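You operate a simulated robot arm through the tools that you are given. There is no shell and no other tool. Be economical: measure what you need, move in short steps, check, and stop when the job is done.

You are at the controls of a simulated robot arm. One attempt, no reset.

## Task
Set the telescopic leg to the size on the slip and pin it.
Fine: free the clamp lever, teal pin fully down in the hole, clamp lever tight again.

It is judged by the outcome, as a careful person would: the job done as asked, and still so three seconds after it is handed in. It fails if anything else is knocked over, pushed out of place, dropped, spilled or broken.

## Robot
A 7-joint arm with a fingered hand on a trunk, on a base that drives. Base frame: it is fixed to the floor where the robot stands at the start and does not move with it; the origin is under the middle of the robot, x ahead of it, y to its left, z up. Lengths are in mm, angles in rad, forces in N, time in s.
With the tool pointing down near the work surface it reaches from about 280 to 700 mm from the robot's upright axis, wherever it stands. Its first joint turns from -1.204 to 3.002 rad. Places, roughly: fitting platform [800, -100, 400]; hole in the leg [700, -100, 800]; inner leg tube [700, -100, 800]; leg clamp lever [600, 0, 800]. Payload 3.4 kg.
The tool frame sits at the grasp point between the pads (the TCP): z along the fingers, y along the line on which they close. The tips reach 25 mm beyond it. Largest opening 88 mm; the body of the gripper starts 29 mm behind the TCP. The gripper is a hand of 4 fingers: y runs from the thumb to the fingers, the wrist lies at [-13, -97, -162] in the tool frame, and closing takes about 1.5 s.
Orientation is that of the tool frame in the base frame, as a unit quaternion [w, x, y, z]. With the fingers straight down and the wrist toward the robot, the tool's x, y and z point along [0, 1, 0], [1, 0, 0] and [0, 0, -1] of the base frame.

## Interface
- The arm moves only by the tool play_rows. Its argument "rows" is a list of rows, each an object (a shift or turn left out is 0, a gripper value left out holds the last) with "travel": the shift along the base's x, y, z in units of 150 mm (1.0 is 150 mm), a list of three; "dr": the turn, a rotation vector about the base's x, y, z in units of 120 degrees (1.0 is 120 degrees), a list of three. In form: [{"travel": [x, y, z], "dr": [wx, wy, wz]}, ...]. A call has 1 to 10 rows; each row is the pose to reach, as a shift and turn from the pose commanded when the call began. "gripper" is the gripper command, from -1 (fully open) to 1 (shut), values between in proportion, set as the call begins (left out, the last holds). A call with a number of a shift or a turn outside -1 to 1 is refused whole. Rows are played at 5 a second. More than 50 mm and 0.15 rad between two rows, or a gripper value outside its range, and nothing of the call is played. A pose out of reach is approached as far as the arm can. The call stops where the force on the tool passes 40 N (or 10 N more than at its start, if that is more) or the arm is blocked; 0.2 s more then pass. Each finger travels about 108 mm/s and halts on what it meets, pressing with about 29 N; the grip force reading is that of the motor and also rises with nothing between the fingers. The clock runs only during rows and for 0.2 s after the last one: add rows that repeat a pose to give the fingers time. The reply holds the time, the measured pose of the TCP, the force on the tool along the base axes, the opening and the grip force, in the units named above and with some noise, with the torque about the TCP (base axes, N m) and any sound that the robot's microphone picked up.
- Cameras (640 x 400 px; columns grow to the right, rows downward): "scene" is now at [127.6, -9, 1448.9]; the picture's right is [-0.13, -0.99, -0.00], its down [-0.75, 0.10, -0.65] and it looks along [0.65, -0.08, -0.76] (base axes); focal length 249 px, centre (320, 200). "wrist" rides on the gripper at [64, -83, -98] in the tool frame; the picture's right is [-0.62, 0.37, -0.69], its down [-0.71, -0.63, 0.30] and it looks along [-0.32, 0.68, 0.65] (tool axes); focal length 265 px, centre (320, 200). There is no depth. A picture from a camera that has moved, and an enlarged one, comes with that camera's place and axes in the base frame and with its lens.
- camera(camera): a new picture of that camera. It takes no simulated time.
- slide_trunk(by): slides the trunk up (or, below 0, down) by that many mm; the arm and the scene camera ride with it, the base frame stays. It gives what a move gives, with no picture.
- roll_base(legs): drives the robot by 1 to 6 legs, each [ahead, left, turn to the left] in mm, mm and rad, along the robot's own axes; the way and the turn of a leg run together, so that a leg with both is an arc; at most 1500 mm and 3.142 rad a leg. The arm and the cameras ride along, it lands a little off, and it stops where it bumps. It gives what a move gives.
- set_fingers(index, middle, ring, thumb_bend, thumb_turn): sets how far each is bent, from 0 (flat) to 1 (curled in); at 0.3 the hand is open as for a grip, at 0.7 the pads meet at the TCP. One left out holds its place. A second passes; each finger stops where it meets its share of the squeeze, and holds until it gets a number again. A gripper value or a shape takes the hand back. It gives what a move gives, with no picture; readings hold the bend of each and the force on the fingers (four entries, about 0 where the hand has none), thumb and palm. thumb_turn goes from beside the hand (0) to across from the fingers (1), as for a grip.
- grasp_type(shape): the hand has 4 fingers and takes this shape, open, in about a second: jaw (thumb against the fingers, like two jaws); tri (thumb and two fingers); tip (a fingertip pinch); poke (one finger out to press); point (the index stretched); flat (the hand flat); cup (the hand cupped); fist (a fist). The gripper value then closes the fingers along that shape, each until it touches; the sizes above hold for jaw. It gives what a move gives, with no picture.
- turn_head(pan, tilt): turns the head with the scene camera to pan (to the left, within 1.501 rad either way) and tilt (down, from -0.506 to 1.204), counted from straight ahead of the robot. It gives what a move gives.
- enlarge(camera, box): a new picture of the part [left, top, right, bottom] of that camera's present view, enlarged. It takes no simulated time.
- hand_in(): hands the job in; it is judged then, once.

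Go step by step. Nothing tells you exact positions but the pictures and the camera data: compare them with the known pose of the tool, close in by small moves and look again before you grip or let go. The budget is 120 turns and 78 pictures, counting those below and the enlarged ones. Unless the task says otherwise, let go and move clear before handing in, and close with one line.

The tools are called by a JSON object that holds its "api" and its "payload". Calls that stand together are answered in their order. play_rows: Moves the arm, as the interface text tells. Its arguments: {"type":"object","properties":{"rows":{"type":"array","items":{"type":"object","properties":{"travel":{"type":"array","items":{"type":"number"}},"dr":{"type":"array","items":{"type":"number"}}}}},"gripper":{"type":"number"}},"required":["rows"]} The other tools are called the same way: slide_trunk (by) slides the trunk up or down; grasp_type (shape) gives the hand a shape; set_fingers (index, middle, ring, thumb_bend, thumb_turn) moves the fingers one by one; roll_base (legs) drives the base; turn_head (pan, tilt) turns the head that bears the scene camera; camera (camera) takes a picture; enlarge (camera, box) takes an enlarged picture of a part of a camera's view; hand_in () hands the job in.

At the start:

```text
time_s: 0.0
ee_pos: [544.6, -66.9, 1085.6]
orientation: [-0.001, 0.707, 0.707, 0.0]
ft_force: [0.1, -0.9, -0.2]
moment: [-0.04, -0.01, 0.01]
gripper_width: 87.4
finger_force: 0.1
shape: jaw
bend: [0.3, 0.3, 0.3, 0.3, 0.98]
finger forces: [0.1, 0.0, 0.0, 0.0, 0.1, 0.0]
trunk travel left (down, up): [-775.0, 65.0]
robot x, y, heading: [0.1, -1.8, 0.002]
head pan, tilt: [-0.126, 0.862]
```

scene: 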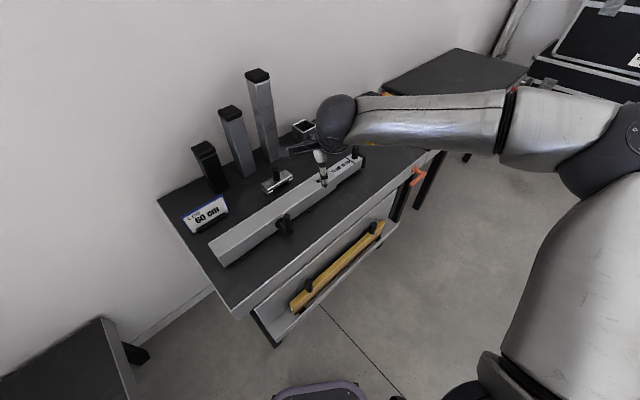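
wrist: 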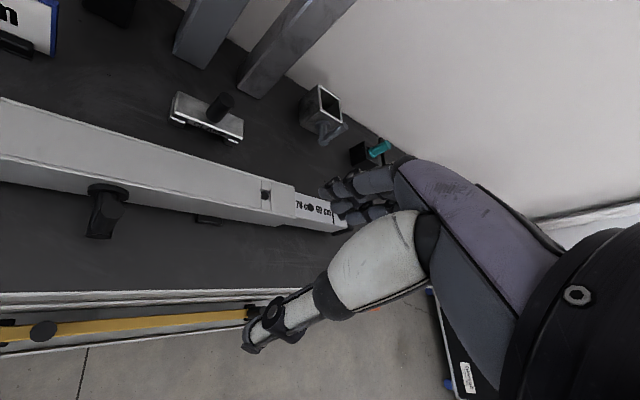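

I see a table with a telescopic leg lying on it, a slip reading "60 cm", and a teal pin beyond the leg's far end. I'll look closer first.

{"api": "enlarge", "payload": {"camera": "scene", "box": [150, 130, 310, 270]}}

{"api": "enlarge", "payload": {"camera": "wrist", "box": [180, 80, 400, 240]}}

{"api": "enlarge", "payload": {"camera": "scene", "box": [250, 100, 410, 220]}}

```text
2.86 times, centred on (230, 200) of scene
camera zoom: at [127.6, -9.0, 1448.9], right [-0.13, -0.99, 0.0], down [-0.75, 0.1, -0.65], along [0.65, -0.08, -0.76], focal length 712 px, centre (577, 200)
```

zoom: 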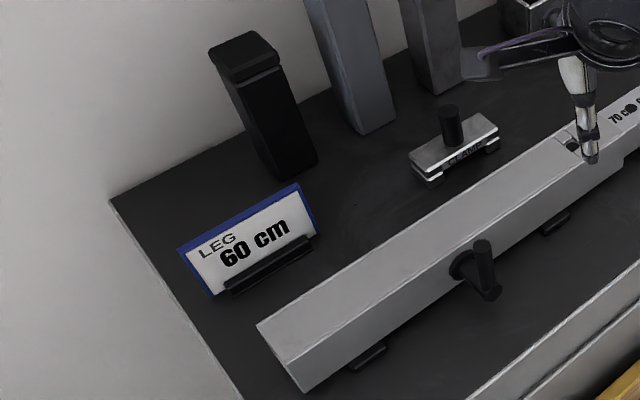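

```text
2.50 times, centred on (290, 160) of wrist
camera zoom: at [461.1, -3.2, 1184.3], right [0.37, -0.62, 0.69], down [-0.63, -0.71, -0.3], along [0.68, -0.32, -0.65], focal length 664 px, centre (395, 300)
```

zoom: 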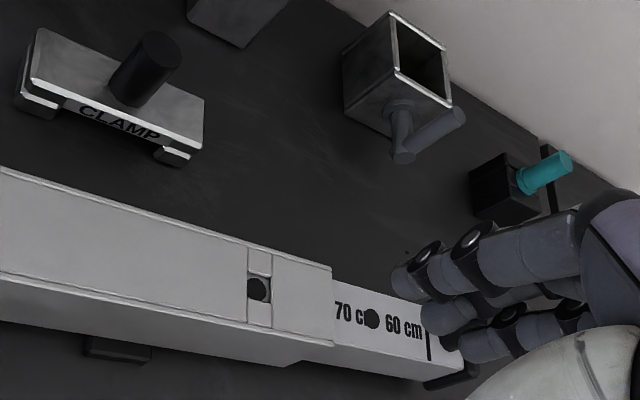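

```text
3.33 times, centred on (330, 160) of scene
camera zoom: at [127.6, -9.0, 1448.9], right [-0.13, -0.99, 0.0], down [-0.75, 0.1, -0.65], along [0.65, -0.08, -0.76], focal length 831 px, centre (287, 333)
```

zoom: 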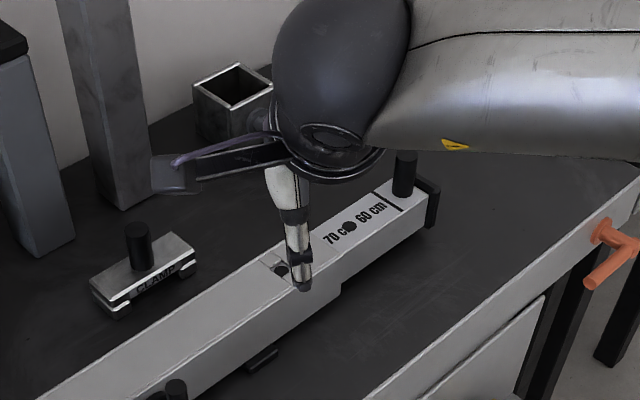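

The arm hides part of the leg, so I move it back and right before looking again.

{"api": "play_rows", "payload": {"rows": [{"travel": [-0.2, -0.2, 0.1]}, {"travel": [-0.4, -0.4, 0.2]}, {"travel": [-0.6, -0.6, 0.3]}, {"travel": [-0.8, -0.8, 0.4]}, {"travel": [-0.8, -0.8, 0.4]}]}}

{"api": "camera", "payload": {"camera": "scene"}}

{"api": "camera", "payload": {"camera": "wrist"}}

```text
time_s: 1.2
ee_pos: [424.7, -186.1, 1144.9]
orientation: [0.0, 0.707, 0.707, -0.001]
ft_force: [-0.2, -0.4, -0.4]
moment: [-0.01, -0.01, 0.02]
gripper_width: 87.6
finger_force: 0.1
shape: jaw
bend: [0.3, 0.3, 0.3, 0.3, 0.98]
finger forces: [0.0, 0.1, 0.0, 0.1, 0.0, 0.0]
trunk travel left (down, up): [-775.0, 65.0]
robot x, y, heading: [-2.3, 1.7, 0.001]
head pan, tilt: [-0.126, 0.862]
```

```text
72 pictures are left
camera scene: at [128.8, -7.7, 1448.8], right [-0.13, -0.99, 0.0], down [-0.75, 0.09, -0.65], along [0.65, -0.08, -0.76], focal length 249 px, centre (320, 200)
```

scene: 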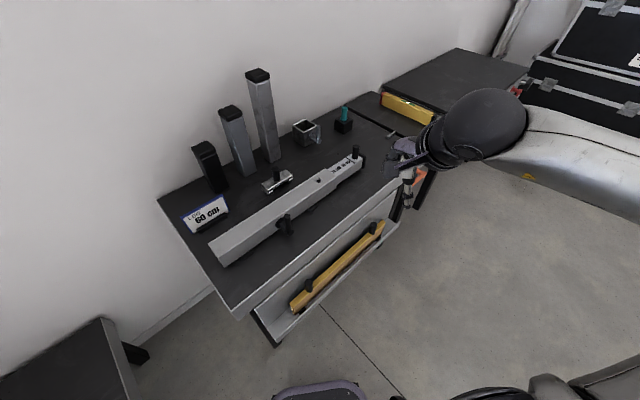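

```text
71 pictures are left
camera wrist: at [340.3, -122.6, 1243.2], right [0.37, -0.62, 0.69], down [-0.63, -0.71, -0.3], along [0.68, -0.33, -0.65], focal length 265 px, centre (320, 200)
```

wrist: 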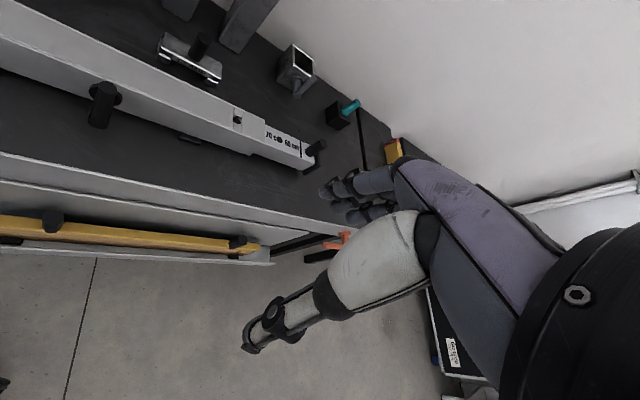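

{"api": "enlarge", "payload": {"camera": "scene", "box": [300, 130, 380, 200]}}

{"api": "enlarge", "payload": {"camera": "scene", "box": [200, 170, 330, 270]}}

{"api": "enlarge", "payload": {"camera": "scene", "box": [280, 95, 380, 155]}}

```text
5.71 times, centred on (340, 165) of scene
camera zoom: at [128.8, -7.7, 1448.8], right [-0.13, -0.99, 0.0], down [-0.75, 0.09, -0.65], along [0.65, -0.08, -0.76], focal length 1424 px, centre (206, 400)
```

zoom: 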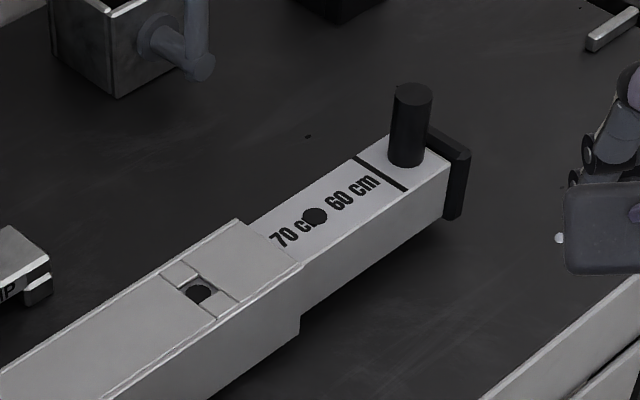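

```text
4.00 times, centred on (265, 220) of scene
camera zoom: at [128.8, -7.7, 1448.8], right [-0.13, -0.99, 0.0], down [-0.75, 0.09, -0.65], along [0.65, -0.08, -0.76], focal length 997 px, centre (540, 120)
```

zoom: 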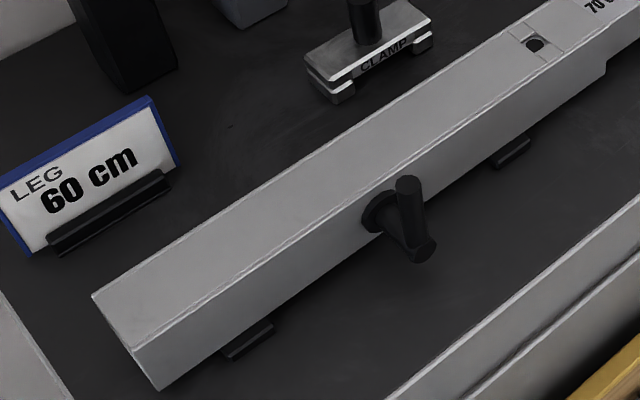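

```text
6.40 times, centred on (330, 125) of scene
camera zoom: at [128.8, -7.7, 1448.8], right [-0.13, -0.99, 0.0], down [-0.75, 0.09, -0.65], along [0.65, -0.08, -0.76], focal length 1595 px, centre (256, 680)
```

zoom: 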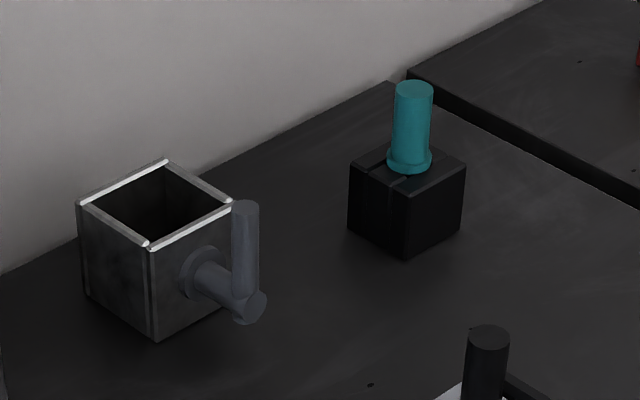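

The hole-to-window and line-to-edge distances are both about 100 mm, so the inner tube must slide in by about 100 mm. Now I bring the wrist camera near the clamp lever (about [565, 30, 840]).

{"api": "play_rows", "payload": {"rows": [{"travel": [0.02, 0.22, -0.2]}, {"travel": [0.04, 0.44, -0.4]}, {"travel": [0.05, 0.66, -0.55]}, {"travel": [0.06, 0.83, -0.7]}, {"travel": [0.06, 0.83, -0.7]}]}}

{"api": "play_rows", "payload": {"rows": [{"travel": [0.02, 0.22, -0.2]}, {"travel": [0.04, 0.44, -0.4]}, {"travel": [0.05, 0.66, -0.55]}, {"travel": [0.06, 0.83, -0.7]}, {"travel": [0.06, 0.83, -0.7]}]}}

{"api": "camera", "payload": {"camera": "wrist"}}

```text
time_s: 2.4
ee_pos: [433.0, -63.3, 1038.3]
orientation: [-0.002, 0.707, 0.707, 0.001]
ft_force: [0.2, 0.4, -0.6]
moment: [0.01, -0.01, -0.01]
gripper_width: 87.6
finger_force: 0.1
shape: jaw
bend: [0.3, 0.3, 0.3, 0.3, 0.98]
finger forces: [0.1, 0.1, 0.1, 0.0, 0.1, 0.0]
trunk travel left (down, up): [-775.0, 65.0]
robot x, y, heading: [0.7, -1.7, -0.001]
head pan, tilt: [-0.126, 0.862]
```

```text
time_s: 3.6
ee_pos: [442.9, 64.7, 938.0]
orientation: [-0.001, 0.707, 0.707, 0.001]
ft_force: [0.0, 0.7, 0.3]
moment: [0.04, -0.01, 0.0]
gripper_width: 87.6
finger_force: 0.1
shape: jaw
bend: [0.3, 0.3, 0.3, 0.3, 0.98]
finger forces: [0.0, 0.0, 0.1, 0.1, 0.0, 0.0]
trunk travel left (down, up): [-775.0, 65.0]
robot x, y, heading: [2.3, 0.7, -0.006]
head pan, tilt: [-0.126, 0.862]
```

```text
67 pictures are left
camera wrist: at [359.0, 127.6, 1035.7], right [0.37, -0.62, 0.69], down [-0.63, -0.71, -0.31], along [0.68, -0.32, -0.65], focal length 265 px, centre (320, 200)
```

wrist: 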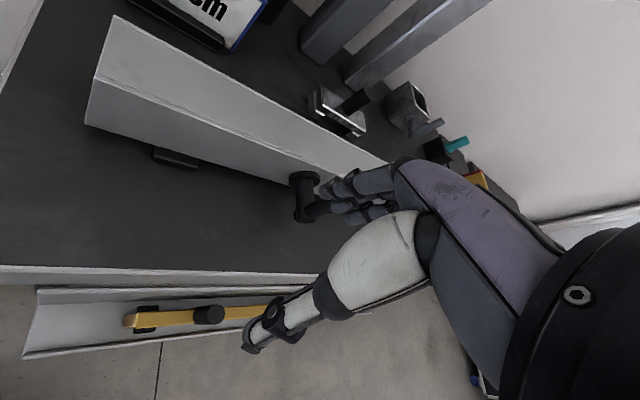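

{"api": "enlarge", "payload": {"camera": "wrist", "box": [240, 140, 380, 240]}}

{"api": "enlarge", "payload": {"camera": "scene", "box": [240, 170, 340, 260]}}

```text
4.00 times, centred on (310, 190) of wrist
camera zoom: at [359.0, 127.6, 1035.7], right [0.37, -0.62, 0.69], down [-0.63, -0.71, -0.31], along [0.68, -0.32, -0.65], focal length 1062 px, centre (360, 240)
```

zoom: 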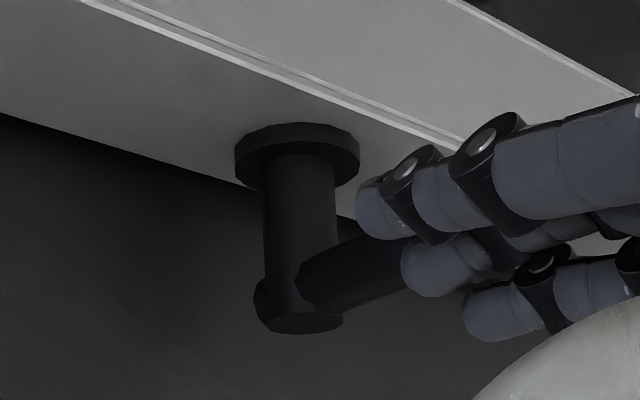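

```text
4.44 times, centred on (290, 215) of scene
camera zoom: at [127.0, -9.9, 1449.0], right [-0.13, -0.99, 0.0], down [-0.75, 0.1, -0.65], along [0.65, -0.08, -0.76], focal length 1107 px, centre (453, 133)
```

zoom: 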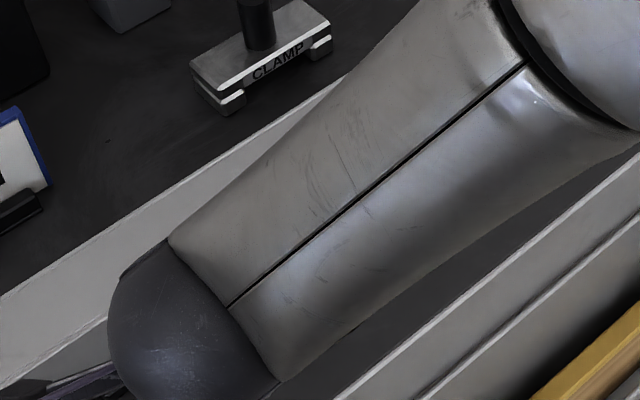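

The lever's shaft axis is at about z 825 and its bar stands upright with the tip near [553, 35, 895]. The table edge runs parallel to the leg, so I raise the hand and check the base's footprint before driving along the table.

{"api": "play_rows", "payload": {"rows": [{"travel": [-0.1, -0.1, 0.3]}, {"travel": [-0.2, -0.2, 0.6]}, {"travel": [-0.3, -0.3, 0.9]}, {"travel": [-0.3, -0.3, 0.9]}]}}

{"api": "turn_head", "payload": {"pan": -0.5, "tilt": 1.204}}

{"api": "camera", "payload": {"camera": "scene"}}

```text
time_s: 4.6
ee_pos: [399.6, 20.1, 1071.3]
orientation: [-0.001, 0.707, 0.707, 0.0]
ft_force: [0.1, 0.3, -0.3]
moment: [-0.01, 0.02, -0.02]
gripper_width: 87.7
finger_force: 0.0
shape: jaw
bend: [0.3, 0.3, 0.3, 0.3, 0.98]
finger forces: [0.0, 0.0, 0.0, 0.1, 0.1, 0.1]
trunk travel left (down, up): [-775.0, 65.0]
robot x, y, heading: [0.6, 0.7, 0.001]
head pan, tilt: [-0.126, 0.862]
```

```text
time_s: 5.5
ee_pos: [399.7, 19.3, 1071.4]
orientation: [0.0, 0.707, 0.707, 0.001]
ft_force: [-0.4, 0.3, 0.6]
moment: [-0.03, 0.0, -0.01]
gripper_width: 87.6
finger_force: 0.1
shape: jaw
bend: [0.3, 0.3, 0.3, 0.3, 0.98]
finger forces: [0.0, 0.1, 0.0, 0.0, 0.0, 0.0]
trunk travel left (down, up): [-775.0, 65.0]
robot x, y, heading: [2.1, 1.8, 0.001]
head pan, tilt: [-0.499, 1.201]
```

```text
64 pictures are left
camera scene: at [99.8, -25.9, 1426.2], right [-0.48, -0.88, 0.0], down [-0.82, 0.45, -0.36], along [0.32, -0.17, -0.93], focal length 249 px, centre (320, 200)
```

scene: 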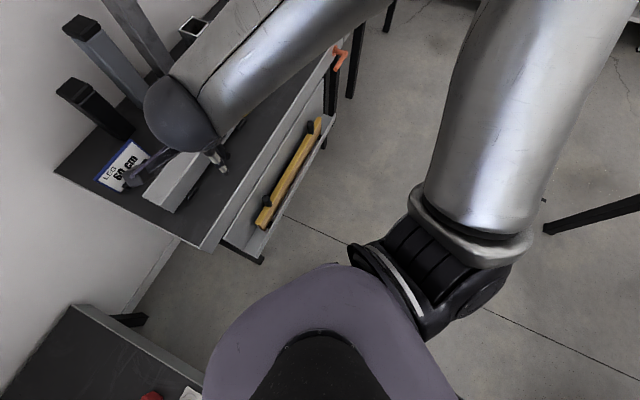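

The base radius looks like about 230 mm, with a clear gap to the table. I'll drive along the table edge, slightly closer, and turn to face it.

{"api": "roll_base", "payload": {"legs": [[270, -360, 0], [0, 0, 0.6435]]}}

{"api": "turn_head", "payload": {"pan": 0.0, "tilt": 0.9}}

{"api": "camera", "payload": {"camera": "scene"}}

```text
time_s: 9.9
ee_pos: [574.0, -105.7, 1070.8]
orientation: [-0.001, 0.448, 0.894, 0.0]
ft_force: [0.2, 0.2, -0.3]
moment: [0.01, 0.0, 0.0]
gripper_width: 87.6
finger_force: 0.0
shape: jaw
bend: [0.3, 0.3, 0.3, 0.3, 0.98]
finger forces: [0.0, 0.1, 0.1, 0.0, 0.0, 0.1]
trunk travel left (down, up): [-775.0, 65.0]
robot x, y, heading: [265.9, -359.4, 0.64]
head pan, tilt: [-0.499, 1.201]
```

```text
time_s: 10.8
ee_pos: [573.8, -106.9, 1071.9]
orientation: [0.0, 0.448, 0.894, 0.0]
ft_force: [-0.4, 0.4, -0.2]
moment: [0.0, -0.02, 0.0]
gripper_width: 87.7
finger_force: 0.2
shape: jaw
bend: [0.3, 0.3, 0.3, 0.3, 0.98]
finger forces: [0.0, 0.1, 0.1, 0.0, 0.0, 0.0]
trunk travel left (down, up): [-775.0, 65.0]
robot x, y, heading: [265.1, -359.5, 0.644]
head pan, tilt: [0.0, 0.901]
```

```text
63 pictures are left
camera scene: at [367.3, -284.2, 1445.9], right [0.6, -0.8, 0.0], down [-0.63, -0.47, -0.62], along [0.5, 0.37, -0.78], focal length 249 px, centre (320, 200)
```

scene: 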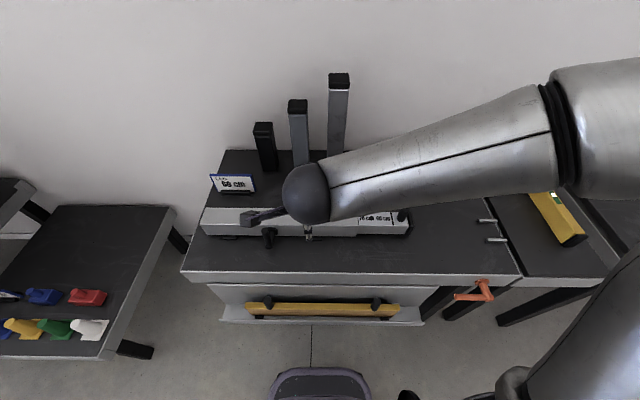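

The camera now faces the table squarely. I close the hand to make a pusher and bring it to the right of the lever bar, above it first.

{"api": "play_rows", "payload": {"rows": [{"travel": [0.02, 0.14, -0.15]}, {"travel": [0.04, 0.28, -0.3]}, {"travel": [0.06, 0.42, -0.45]}, {"travel": [0.08, 0.56, -0.6]}, {"travel": [0.08, 0.56, -0.6]}, {"travel": [0.08, 0.56, -0.6]}, {"travel": [0.08, 0.56, -0.6]}, {"travel": [0.08, 0.56, -0.6]}], "gripper": 1}}

{"api": "camera", "payload": {"camera": "wrist"}}

{"api": "enlarge", "payload": {"camera": "scene", "box": [200, 160, 440, 290]}}

```text
time_s: 12.6
ee_pos: [585.2, -21.8, 981.4]
orientation: [0.0, 0.449, 0.894, 0.0]
ft_force: [0.4, -0.4, 1.1]
moment: [0.02, 0.01, 0.0]
gripper_width: 0.3
finger_force: 28.7
shape: jaw
bend: [0.7, 0.7, 0.7, 0.4, 1.0]
finger forces: [0.0, 0.1, 0.0, 0.0, 0.1, 0.1]
trunk travel left (down, up): [-775.0, 65.0]
robot x, y, heading: [264.5, -358.9, 0.642]
head pan, tilt: [0.0, 0.901]
```

```text
62 pictures are left
camera wrist: at [479.4, -20.5, 1080.1], right [0.67, -0.28, 0.69], down [-0.08, -0.95, -0.3], along [0.74, 0.15, -0.65], focal length 265 px, centre (320, 200)
```

wrist: 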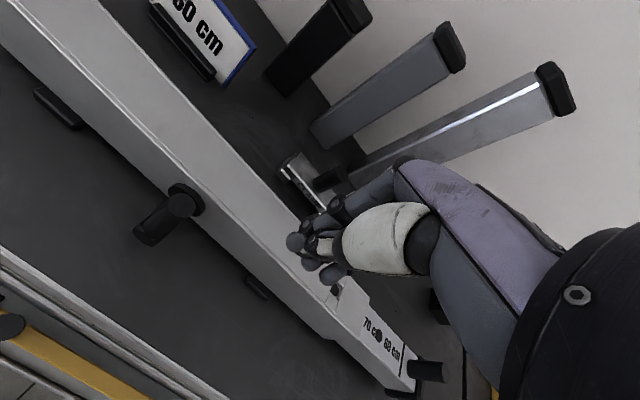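

```text
2.67 times, centred on (320, 225) of scene
camera zoom: at [367.3, -284.0, 1445.9], right [0.6, -0.8, 0.0], down [-0.63, -0.47, -0.62], along [0.5, 0.37, -0.78], focal length 664 px, centre (320, 133)
```

zoom: 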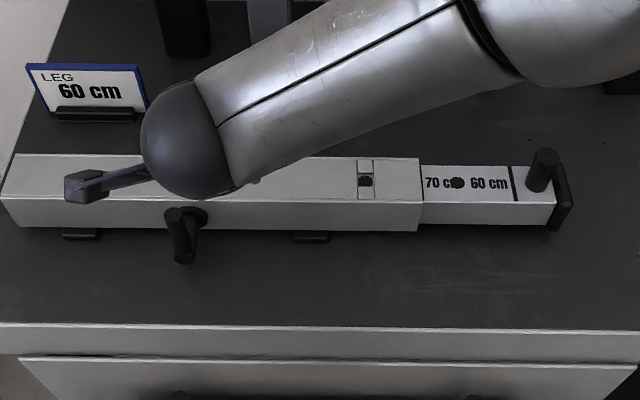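

The lever is clear to the left. I lower the closed fingers next to the bar and check the clearance.

{"api": "play_rows", "payload": {"rows": [{"travel": [0, 0, -0.3]}, {"travel": [0, 0, -0.6]}, {"travel": [0, 0, -0.6]}]}}

{"api": "camera", "payload": {"camera": "wrist"}}

{"api": "enlarge", "payload": {"camera": "scene", "box": [200, 160, 440, 290]}}

```text
time_s: 13.4
ee_pos: [585.0, -21.6, 892.3]
orientation: [0.001, 0.448, 0.894, 0.0]
ft_force: [0.7, 0.1, -0.4]
moment: [0.0, 0.0, -0.01]
gripper_width: 0.0
finger_force: 29.4
shape: jaw
bend: [0.7, 0.7, 0.7, 0.4, 1.0]
finger forces: [0.0, 0.2, 0.0, 0.0, 0.0, 0.1]
trunk travel left (down, up): [-775.0, 65.0]
robot x, y, heading: [264.1, -357.6, 0.638]
head pan, tilt: [0.0, 0.901]
```

```text
60 pictures are left
camera wrist: at [479.6, -21.6, 991.5], right [0.67, -0.28, 0.69], down [-0.08, -0.95, -0.31], along [0.74, 0.15, -0.65], focal length 265 px, centre (320, 200)
```

wrist: 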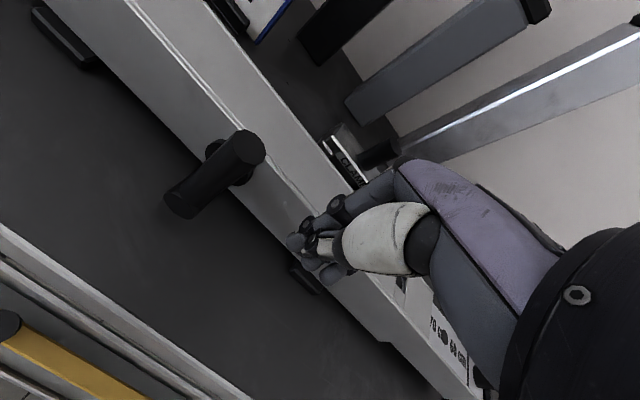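

```text
2.67 times, centred on (320, 225) of scene
camera zoom: at [367.1, -284.6, 1446.0], right [0.6, -0.8, 0.0], down [-0.63, -0.47, -0.62], along [0.5, 0.37, -0.78], focal length 664 px, centre (320, 133)
```

zoom: 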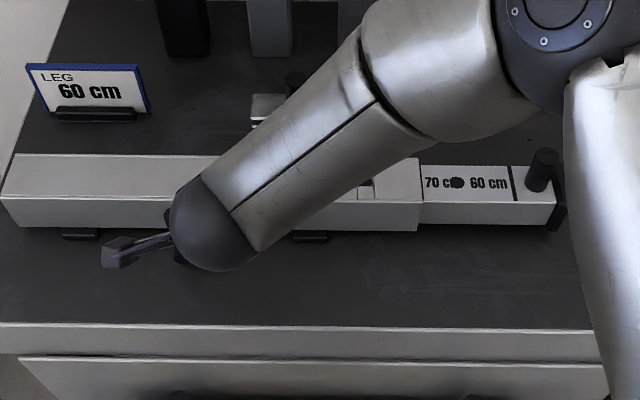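

Now I push the bar to the left (counterclockwise seen from the front) and watch the force.

{"api": "play_rows", "payload": {"rows": [{"travel": [-0.06, 0.08, 0]}, {"travel": [-0.12, 0.16, 0]}, {"travel": [-0.16, 0.213, 0]}, {"travel": [-0.2, 0.267, 0]}, {"travel": [-0.24, 0.32, 0]}, {"travel": [-0.28, 0.373, 0]}, {"travel": [-0.28, 0.373, 0]}]}}

{"api": "camera", "payload": {"camera": "wrist"}}

```text
time_s: 15.0
ee_pos: [545.8, 34.2, 891.3]
orientation: [0.0, 0.449, 0.894, 0.0]
ft_force: [0.9, -0.1, 1.4]
moment: [0.04, 0.0, 0.02]
gripper_width: 0.1
finger_force: 29.2
shape: jaw
bend: [0.7, 0.7, 0.7, 0.41, 1.0]
finger forces: [0.1, 0.0, 0.0, 0.0, 0.0, 0.1]
trunk travel left (down, up): [-775.0, 65.0]
robot x, y, heading: [268.8, -358.3, 0.644]
head pan, tilt: [0.0, 0.901]
```

```text
58 pictures are left
camera wrist: at [439.6, 35.2, 989.8], right [0.67, -0.28, 0.69], down [-0.08, -0.95, -0.3], along [0.74, 0.15, -0.65], focal length 265 px, centre (320, 200)
```

wrist: 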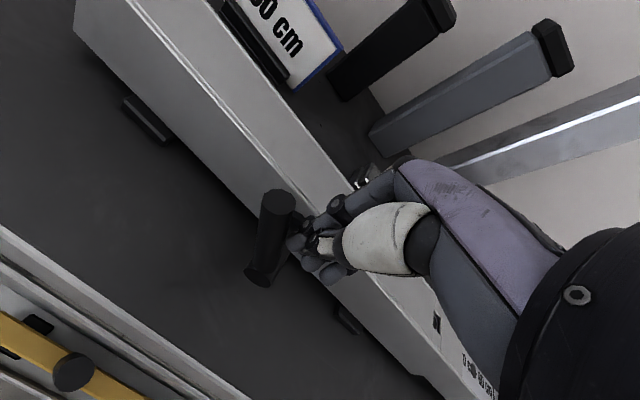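

The bar tilted left with almost no resistance. I follow its arc left and down.

{"api": "play_rows", "payload": {"rows": [{"travel": [-0.04, 0.053, -0.02]}, {"travel": [-0.08, 0.107, -0.05]}, {"travel": [-0.12, 0.16, -0.1]}, {"travel": [-0.14, 0.187, -0.15]}, {"travel": [-0.14, 0.187, -0.19]}, {"travel": [-0.14, 0.187, -0.19]}]}}

{"api": "camera", "payload": {"camera": "wrist"}}

```text
time_s: 16.4
ee_pos: [524.0, 62.6, 864.0]
orientation: [0.0, 0.448, 0.894, 0.001]
ft_force: [0.2, 0.7, 1.0]
moment: [-0.02, 0.01, 0.02]
gripper_width: 0.0
finger_force: 29.6
shape: jaw
bend: [0.7, 0.7, 0.7, 0.41, 1.0]
finger forces: [0.0, 0.0, 0.0, 0.1, 0.0, 0.0]
trunk travel left (down, up): [-775.0, 65.0]
robot x, y, heading: [268.4, -362.4, 0.644]
head pan, tilt: [0.0, 0.901]
```

```text
57 pictures are left
camera wrist: at [418.3, 63.4, 962.4], right [0.67, -0.28, 0.69], down [-0.08, -0.95, -0.3], along [0.74, 0.15, -0.65], focal length 265 px, centre (320, 200)
```

wrist: 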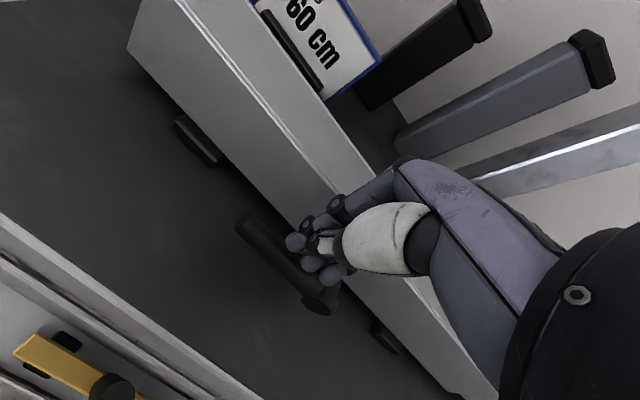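

The lever now lies horizontal, pointing left. I rise and travel to the inner tube's handle post at about [831, -229], opening the hand on the way.

{"api": "play_rows", "payload": {"rows": [{"travel": [0, 0, 0.3]}, {"travel": [0, 0, 0.6]}, {"travel": [0, 0, 0.9]}, {"travel": [0.2, -0.2, 0.95]}, {"travel": [0.4, -0.4, 1]}, {"travel": [0.6, -0.6, 1]}, {"travel": [0.8, -0.8, 1]}, {"travel": [1, -1, 1]}]}}

{"api": "play_rows", "payload": {"rows": [{"travel": [0.2, -0.2, 0]}, {"travel": [0.4, -0.4, 0]}, {"travel": [0.6, -0.6, 0]}, {"travel": [0.8, -0.8, 0]}, {"travel": [1, -0.95, 0]}, {"travel": [1, -0.95, 0]}, {"travel": [1, -0.95, 0]}], "gripper": -1}}

{"api": "camera", "payload": {"camera": "wrist"}}

{"api": "camera", "payload": {"camera": "scene"}}

```text
time_s: 18.2
ee_pos: [676.4, -91.0, 1013.0]
orientation: [-0.001, 0.448, 0.894, 0.0]
ft_force: [-0.4, 0.2, 0.3]
moment: [0.02, 0.0, 0.0]
gripper_width: 0.0
finger_force: 29.4
shape: jaw
bend: [0.7, 0.7, 0.7, 0.41, 1.0]
finger forces: [0.0, 0.0, 0.0, 0.0, 0.0, 0.0]
trunk travel left (down, up): [-775.0, 65.0]
robot x, y, heading: [267.3, -362.2, 0.644]
head pan, tilt: [0.0, 0.901]
```

```text
time_s: 19.8
ee_pos: [825.9, -231.2, 1013.2]
orientation: [0.0, 0.448, 0.894, 0.0]
ft_force: [-0.4, -0.8, 0.0]
moment: [0.02, 0.01, 0.04]
gripper_width: 87.8
finger_force: 0.0
shape: jaw
bend: [0.3, 0.3, 0.3, 0.3, 0.98]
finger forces: [0.1, 0.2, 0.1, 0.0, 0.0, 0.0]
trunk travel left (down, up): [-775.0, 65.0]
robot x, y, heading: [268.5, -355.9, 0.643]
head pan, tilt: [0.0, 0.901]
```

```text
56 pictures are left
camera wrist: at [719.4, -230.4, 1111.0], right [0.67, -0.28, 0.69], down [-0.08, -0.95, -0.3], along [0.74, 0.15, -0.65], focal length 265 px, centre (320, 200)
```

wrist: 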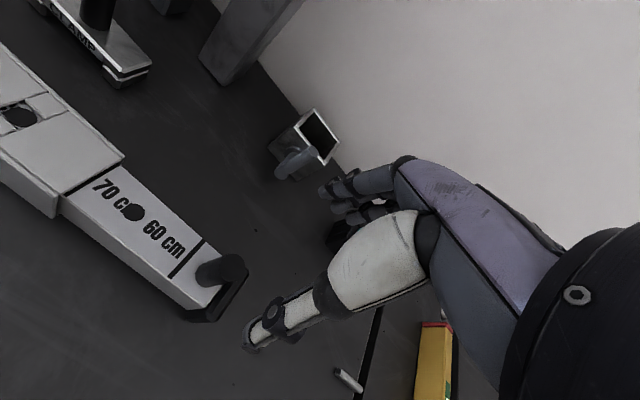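

```text
55 pictures are left
camera scene: at [367.6, -284.3, 1445.9], right [0.6, -0.8, 0.0], down [-0.63, -0.47, -0.62], along [0.5, 0.37, -0.78], focal length 249 px, centre (320, 200)
```

scene: 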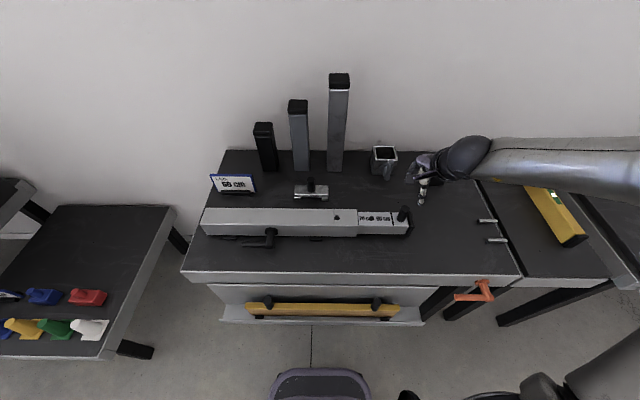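

The post is at about [833, -229], top about z 890. I descend around it, staying above the tube top.

{"api": "play_rows", "payload": {"rows": [{"travel": [0.047, 0.013, -0.25]}, {"travel": [0.047, 0.013, -0.5]}, {"travel": [0.047, 0.013, -0.75]}, {"travel": [0.047, 0.013, -0.87]}, {"travel": [0.047, 0.013, -0.87]}]}}

{"api": "camera", "payload": {"camera": "wrist"}}

{"api": "enlarge", "payload": {"camera": "scene", "box": [340, 150, 460, 250]}}

```text
time_s: 21.0
ee_pos: [829.5, -227.0, 879.8]
orientation: [0.0, 0.448, 0.894, 0.0]
ft_force: [-0.6, 0.3, 0.7]
moment: [0.0, 0.0, 0.01]
gripper_width: 87.7
finger_force: 0.1
shape: jaw
bend: [0.3, 0.3, 0.3, 0.3, 0.98]
finger forces: [0.0, 0.0, 0.0, 0.0, 0.1, 0.0]
trunk travel left (down, up): [-775.0, 65.0]
robot x, y, heading: [265.8, -358.5, 0.637]
head pan, tilt: [0.0, 0.901]
```

```text
54 pictures are left
camera wrist: at [724.4, -226.6, 979.3], right [0.67, -0.28, 0.69], down [-0.08, -0.95, -0.3], along [0.74, 0.15, -0.65], focal length 265 px, centre (320, 200)
```

wrist: 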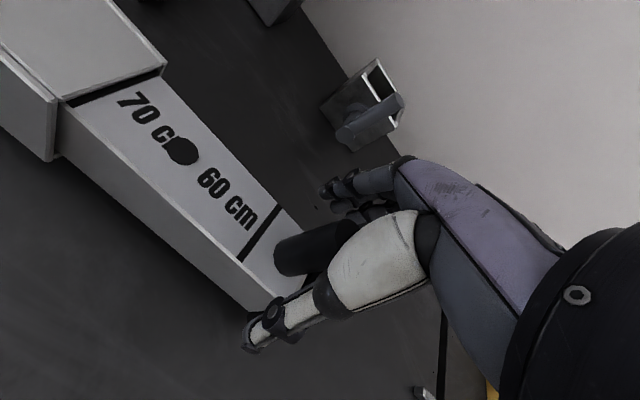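

```text
4.00 times, centred on (400, 200) of scene
camera zoom: at [367.2, -284.2, 1446.0], right [0.6, -0.8, 0.0], down [-0.63, -0.47, -0.62], along [0.5, 0.37, -0.78], focal length 997 px, centre (0, 200)
```

zoom: 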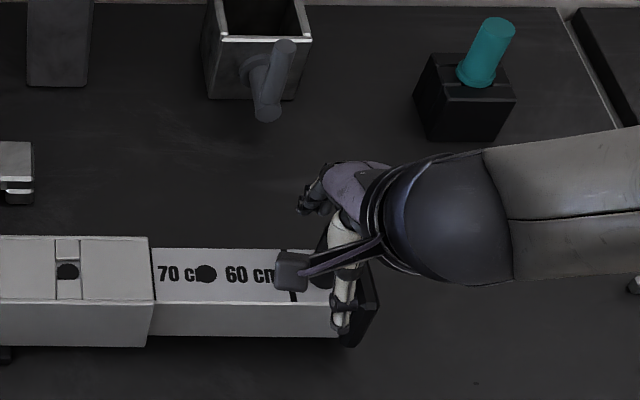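

The post sits between thumb and fingers; I close on it gently.

{"api": "play_rows", "payload": {"rows": [{"travel": [0, 0, 0]}, {"travel": [0, 0, 0]}, {"travel": [0, 0, 0]}, {"travel": [0, 0, 0]}, {"travel": [0, 0, 0]}, {"travel": [0, 0, 0]}, {"travel": [0, 0, 0]}], "gripper": 1}}

{"api": "camera", "payload": {"camera": "wrist"}}

```text
time_s: 22.6
ee_pos: [830.4, -227.7, 880.3]
orientation: [-0.001, 0.449, 0.894, 0.0]
ft_force: [-4.7, -0.7, -3.3]
moment: [0.02, 0.07, 0.04]
gripper_width: 16.6
finger_force: 28.5
shape: jaw
bend: [0.73, 0.59, 0.67, 0.75, 1.0]
finger forces: [13.5, 8.5, 0.1, 0.0, 25.7, 0.1]
trunk travel left (down, up): [-775.0, 65.0]
robot x, y, heading: [266.1, -356.7, 0.638]
head pan, tilt: [0.0, 0.901]
```

```text
52 pictures are left
camera wrist: at [724.0, -226.7, 979.5], right [0.67, -0.28, 0.69], down [-0.08, -0.95, -0.3], along [0.74, 0.15, -0.65], focal length 265 px, centre (320, 200)
```

wrist: 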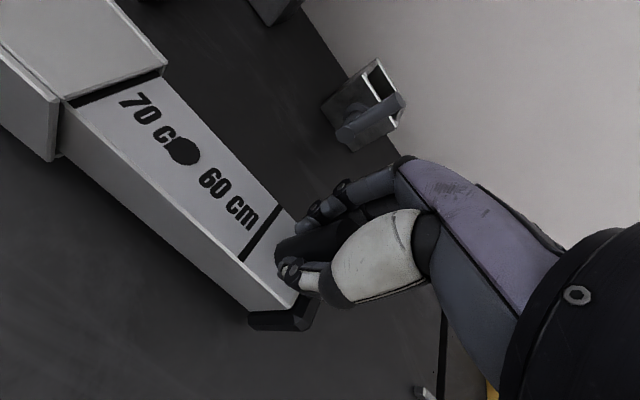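

Gripped. I slide the inner tube in by 30 mm and check that it alone moves.

{"api": "play_rows", "payload": {"rows": [{"travel": [-0.04, 0.053, 0]}, {"travel": [-0.08, 0.107, 0]}, {"travel": [-0.12, 0.16, 0]}, {"travel": [-0.12, 0.16, 0]}]}}

{"api": "camera", "payload": {"camera": "wrist"}}

{"api": "enlarge", "payload": {"camera": "scene", "box": [200, 160, 440, 290]}}

```text
time_s: 23.6
ee_pos: [813.1, -204.5, 881.9]
orientation: [-0.001, 0.448, 0.894, 0.0]
ft_force: [-0.7, -1.1, -5.4]
moment: [-0.01, -0.02, -0.06]
gripper_width: 15.9
finger_force: 29.2
shape: jaw
bend: [0.73, 0.59, 0.67, 0.75, 1.0]
finger forces: [14.4, 10.9, 0.0, 0.0, 23.5, 0.0]
trunk travel left (down, up): [-775.0, 65.0]
robot x, y, heading: [264.9, -358.8, 0.638]
head pan, tilt: [0.0, 0.901]
```

```text
51 pictures are left
camera wrist: at [706.7, -203.4, 979.8], right [0.67, -0.28, 0.69], down [-0.08, -0.95, -0.3], along [0.74, 0.15, -0.65], focal length 265 px, centre (320, 200)
```

wrist: 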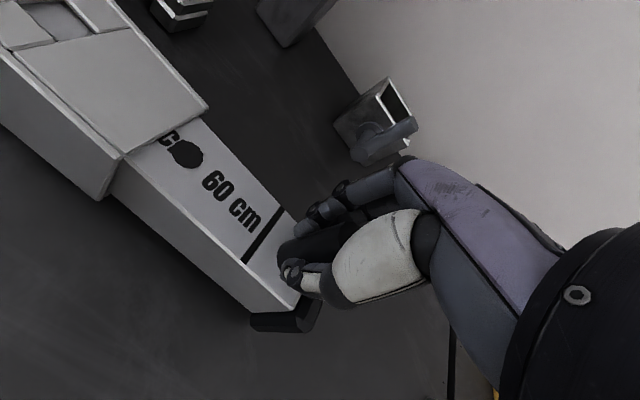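

```text
2.67 times, centred on (320, 225) of scene
camera zoom: at [368.2, -284.1, 1445.9], right [0.6, -0.8, 0.0], down [-0.63, -0.47, -0.62], along [0.5, 0.37, -0.78], focal length 664 px, centre (320, 133)
```

zoom: 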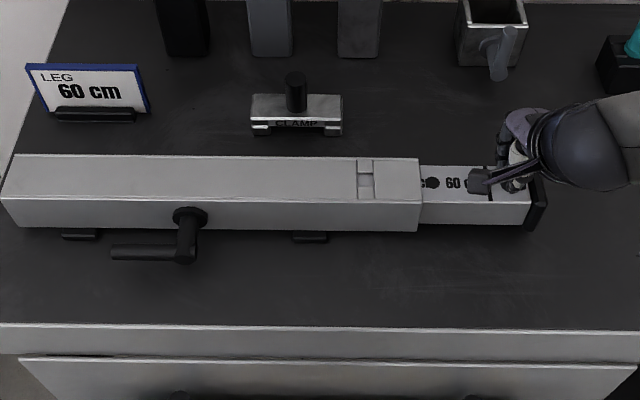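

The clamp is free and the inner tube alone moves. I continue to just short of 100 mm.

{"api": "play_rows", "payload": {"rows": [{"travel": [-0.07, 0.093, 0]}, {"travel": [-0.14, 0.187, 0]}, {"travel": [-0.2, 0.267, 0]}, {"travel": [-0.25, 0.333, 0]}, {"travel": [-0.27, 0.36, 0]}, {"travel": [-0.27, 0.36, 0]}]}}

{"api": "enlarge", "payload": {"camera": "wrist", "box": [40, 80, 340, 320]}}

{"api": "enlarge", "payload": {"camera": "scene", "box": [320, 190, 400, 250]}}

```text
time_s: 25.0
ee_pos: [771.9, -149.0, 880.8]
orientation: [-0.002, 0.448, 0.894, 0.0]
ft_force: [-5.2, 0.4, -14.0]
moment: [0.06, 0.07, 0.04]
gripper_width: 15.6
finger_force: 29.2
shape: jaw
bend: [0.73, 0.59, 0.67, 0.75, 1.0]
finger forces: [16.3, 9.2, 0.1, 0.0, 22.9, 0.1]
trunk travel left (down, up): [-775.0, 65.0]
robot x, y, heading: [267.5, -357.3, 0.645]
head pan, tilt: [0.0, 0.901]
```

```text
1.67 times, centred on (190, 200) of wrist
camera zoom: at [666.7, -148.2, 980.6], right [0.67, -0.27, 0.69], down [-0.08, -0.95, -0.3], along [0.74, 0.15, -0.66], focal length 442 px, centre (537, 200)
```

zoom: 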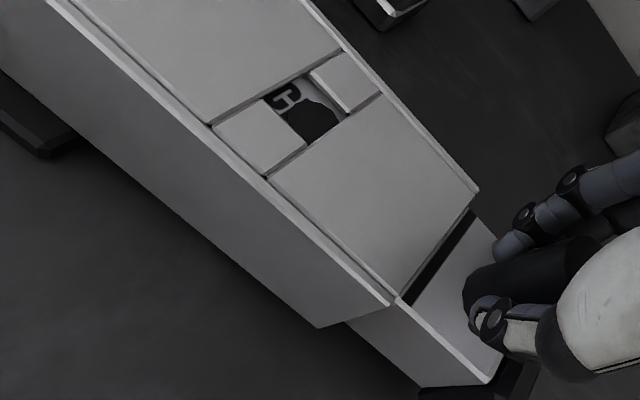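

```text
6.67 times, centred on (360, 220) of scene
camera zoom: at [368.5, -282.8, 1445.7], right [0.6, -0.8, 0.0], down [-0.63, -0.47, -0.62], along [0.5, 0.37, -0.78], focal length 1661 px, centre (53, 67)
```

zoom: 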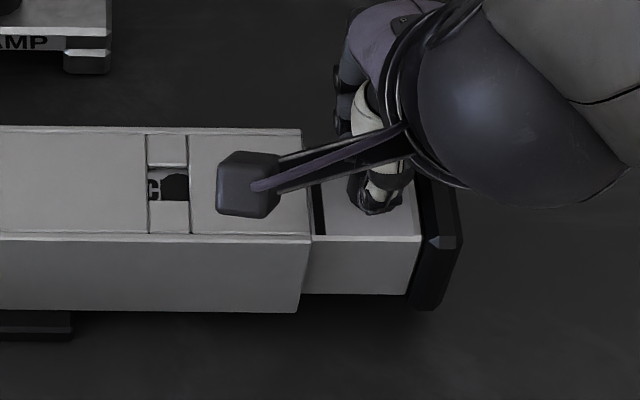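

The hole is about 5 mm short of the window centre. I nudge 5 mm further.

{"api": "play_rows", "payload": {"rows": [{"travel": [-0.01, 0.0133, 0]}, {"travel": [-0.02, 0.0267, 0]}, {"travel": [-0.02, 0.0267, 0]}, {"travel": [-0.02, 0.0267, 0]}]}}

{"api": "enlarge", "payload": {"camera": "wrist", "box": [140, 80, 260, 180]}}

{"api": "enlarge", "payload": {"camera": "scene", "box": [320, 190, 380, 240]}}

```text
time_s: 26.0
ee_pos: [769.8, -144.9, 882.2]
orientation: [0.0, 0.448, 0.894, -0.001]
ft_force: [-2.5, 0.3, -13.3]
moment: [0.04, 0.0, 0.0]
gripper_width: 15.9
finger_force: 29.1
shape: jaw
bend: [0.73, 0.59, 0.67, 0.75, 1.0]
finger forces: [15.4, 10.2, 0.0, 0.0, 22.0, 0.1]
trunk travel left (down, up): [-775.0, 65.0]
robot x, y, heading: [267.5, -357.0, 0.641]
head pan, tilt: [0.0, 0.901]
```

```text
4.00 times, centred on (200, 130) of wrist
camera zoom: at [664.0, -144.6, 980.4], right [0.67, -0.28, 0.69], down [-0.08, -0.95, -0.3], along [0.74, 0.15, -0.66], focal length 1062 px, centre (800, 480)
```

zoom: 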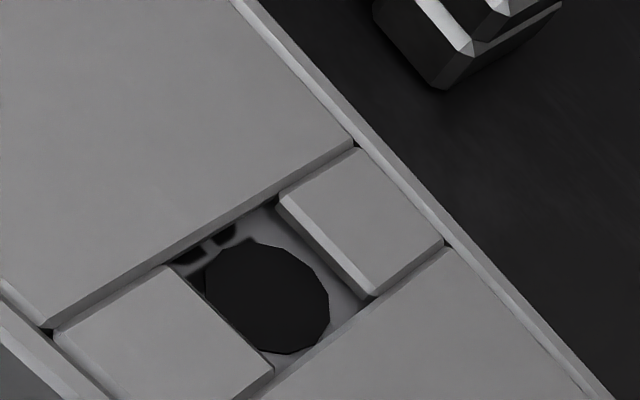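

```text
8.00 times, centred on (350, 215) of scene
camera zoom: at [369.0, -283.2, 1445.7], right [0.6, -0.8, 0.0], down [-0.63, -0.47, -0.62], along [0.5, 0.37, -0.78], focal length 1993 px, centre (80, 80)
```

zoom: 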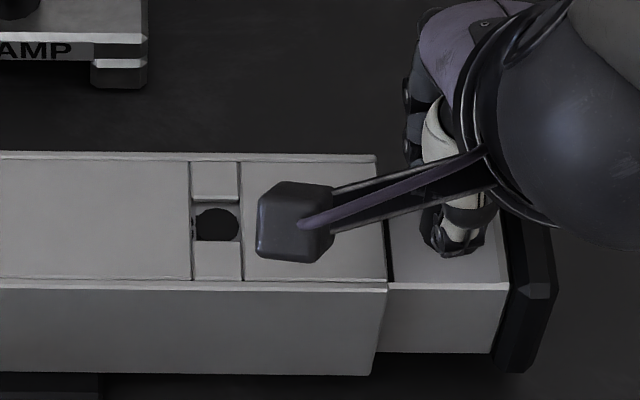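

The hole is essentially centred (under 0.5 mm off). I make a tiny nudge, release, rise, and verify.

{"api": "play_rows", "payload": {"rows": [{"travel": [-0.002, 0.0027, 0]}, {"travel": [-0.002, 0.0027, 0]}]}}

{"api": "play_rows", "payload": {"rows": [{"travel": [0, 0, 0]}, {"travel": [0, 0, 0]}, {"travel": [0, 0, 0]}, {"travel": [0, 0, 0]}, {"travel": [0, 0, 0]}, {"travel": [0, 0, 0.2]}, {"travel": [0, 0, 0.5]}, {"travel": [0, 0, 0.8]}, {"travel": [0, 0, 0.95]}], "gripper": -1}}

{"api": "enlarge", "payload": {"camera": "scene", "box": [320, 190, 380, 240]}}

```text
time_s: 26.6
ee_pos: [768.2, -146.0, 881.8]
orientation: [-0.001, 0.449, 0.894, -0.001]
ft_force: [-2.4, -2.3, -13.4]
moment: [0.0, -0.05, 0.03]
gripper_width: 15.5
finger_force: 29.5
shape: jaw
bend: [0.73, 0.59, 0.67, 0.75, 1.0]
finger forces: [13.8, 10.3, 0.0, 0.0, 21.8, 0.0]
trunk travel left (down, up): [-775.0, 65.0]
robot x, y, heading: [262.7, -361.9, 0.647]
head pan, tilt: [0.0, 0.901]
```

```text
time_s: 28.6
ee_pos: [769.3, -146.9, 1026.3]
orientation: [0.0, 0.448, 0.894, 0.0]
ft_force: [-0.2, 0.6, -0.3]
moment: [-0.01, 0.0, 0.04]
gripper_width: 87.7
finger_force: 0.1
shape: jaw
bend: [0.3, 0.3, 0.3, 0.3, 0.98]
finger forces: [0.0, 0.0, 0.0, 0.0, 0.0, 0.0]
trunk travel left (down, up): [-775.0, 65.0]
robot x, y, heading: [266.1, -358.5, 0.641]
head pan, tilt: [0.0, 0.901]
```

```text
8.00 times, centred on (350, 215) of scene
camera zoom: at [366.8, -284.1, 1446.0], right [0.6, -0.8, 0.0], down [-0.63, -0.47, -0.62], along [0.5, 0.37, -0.78], focal length 1993 px, centre (80, 80)
```

zoom: 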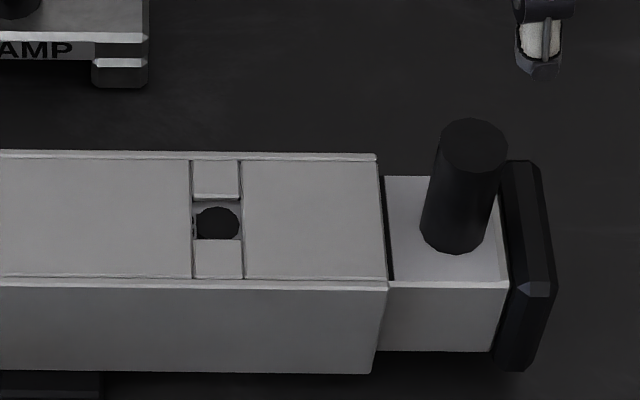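

The hole is aligned and stayed put after release. Now I drive along the table toward the pin holder (pin at about [1116, -239]).

{"api": "roll_base", "payload": {"legs": [[0, -343, 0], [90, 0, 0]]}}

{"api": "camera", "payload": {"camera": "scene"}}

{"api": "camera", "payload": {"camera": "wrist"}}

```text
time_s: 31.6
ee_pos: [1048.0, -367.9, 1026.6]
orientation: [0.0, 0.445, 0.895, 0.0]
ft_force: [-0.1, 1.0, -0.1]
moment: [0.0, 0.01, -0.03]
gripper_width: 87.6
finger_force: 0.1
shape: jaw
bend: [0.3, 0.3, 0.3, 0.3, 0.98]
finger forces: [0.0, 0.0, 0.0, 0.0, 0.0, 0.0]
trunk travel left (down, up): [-775.0, 65.0]
robot x, y, heading: [545.8, -586.9, 0.648]
head pan, tilt: [0.0, 0.901]
```

```text
44 pictures are left
camera scene: at [647.3, -509.7, 1445.9], right [0.6, -0.8, 0.0], down [-0.62, -0.47, -0.62], along [0.49, 0.38, -0.78], focal length 249 px, centre (320, 200)
```

scene: 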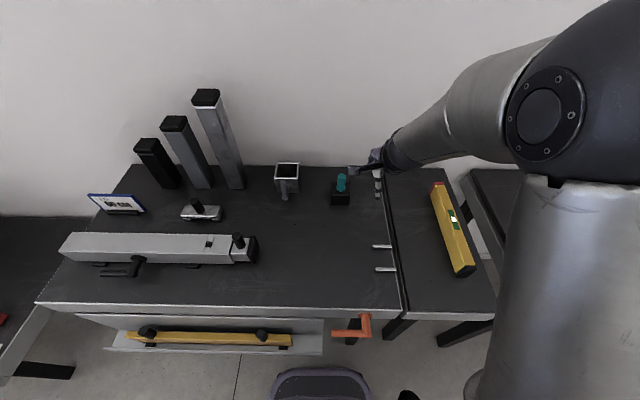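

```text
43 pictures are left
camera wrist: at [943.2, -368.4, 1124.6], right [0.67, -0.27, 0.69], down [-0.07, -0.95, -0.3], along [0.74, 0.15, -0.65], focal length 265 px, centre (320, 200)
```

wrist: 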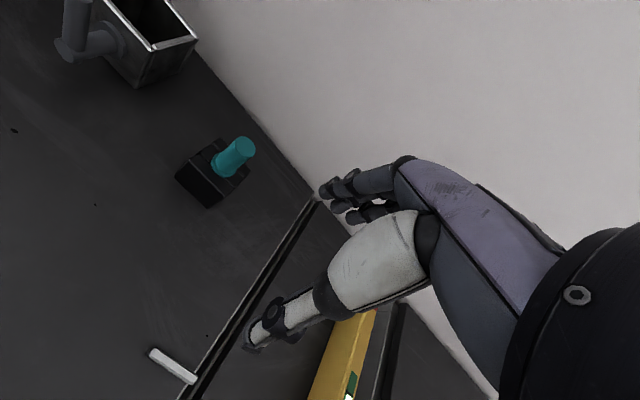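

The pin is triangulated at about [1113, -240], head between z 831 and 890. I move above it first.

{"api": "play_rows", "payload": {"rows": [{"travel": [0.11, 0.21, 0]}, {"travel": [0.22, 0.42, 0]}, {"travel": [0.33, 0.64, 0]}, {"travel": [0.44, 0.853, 0]}, {"travel": [0.44, 0.853, -0.3]}, {"travel": [0.44, 0.853, -0.5]}, {"travel": [0.44, 0.853, -0.5]}]}}

{"api": "camera", "payload": {"camera": "wrist"}}

{"api": "enlarge", "payload": {"camera": "scene", "box": [290, 140, 400, 220]}}

```text
time_s: 33.2
ee_pos: [1112.3, -242.0, 947.7]
orientation: [0.0, 0.445, 0.896, 0.0]
ft_force: [-0.1, 0.3, 0.0]
moment: [0.01, 0.0, 0.01]
gripper_width: 87.8
finger_force: 0.1
shape: jaw
bend: [0.3, 0.3, 0.3, 0.3, 0.98]
finger forces: [0.0, 0.0, 0.0, 0.0, 0.1, 0.1]
trunk travel left (down, up): [-775.0, 65.0]
robot x, y, heading: [547.2, -587.6, 0.649]
head pan, tilt: [0.0, 0.901]
```

```text
42 pictures are left
camera wrist: at [1007.1, -241.2, 1048.0], right [0.67, -0.27, 0.69], down [-0.07, -0.95, -0.3], along [0.74, 0.15, -0.65], focal length 265 px, centre (320, 200)
```

wrist: 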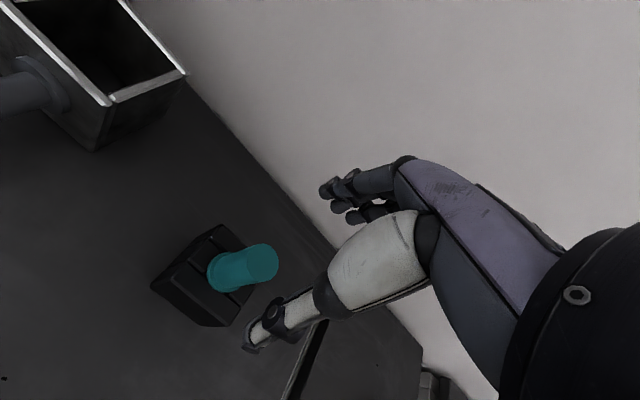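

```text
5.00 times, centred on (345, 180) of scene
camera zoom: at [646.4, -510.4, 1446.0], right [0.6, -0.8, 0.0], down [-0.62, -0.47, -0.62], along [0.49, 0.38, -0.78], focal length 1246 px, centre (195, 300)
```

zoom: 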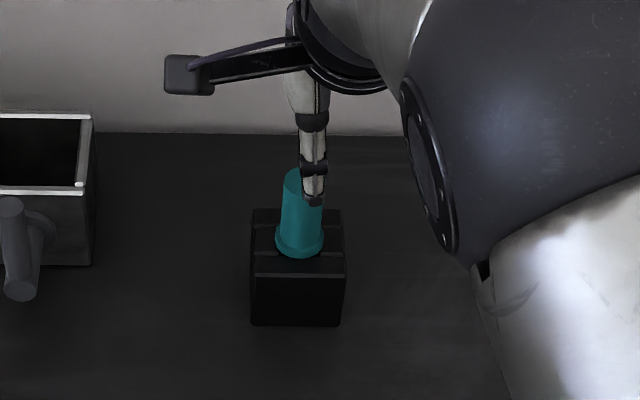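

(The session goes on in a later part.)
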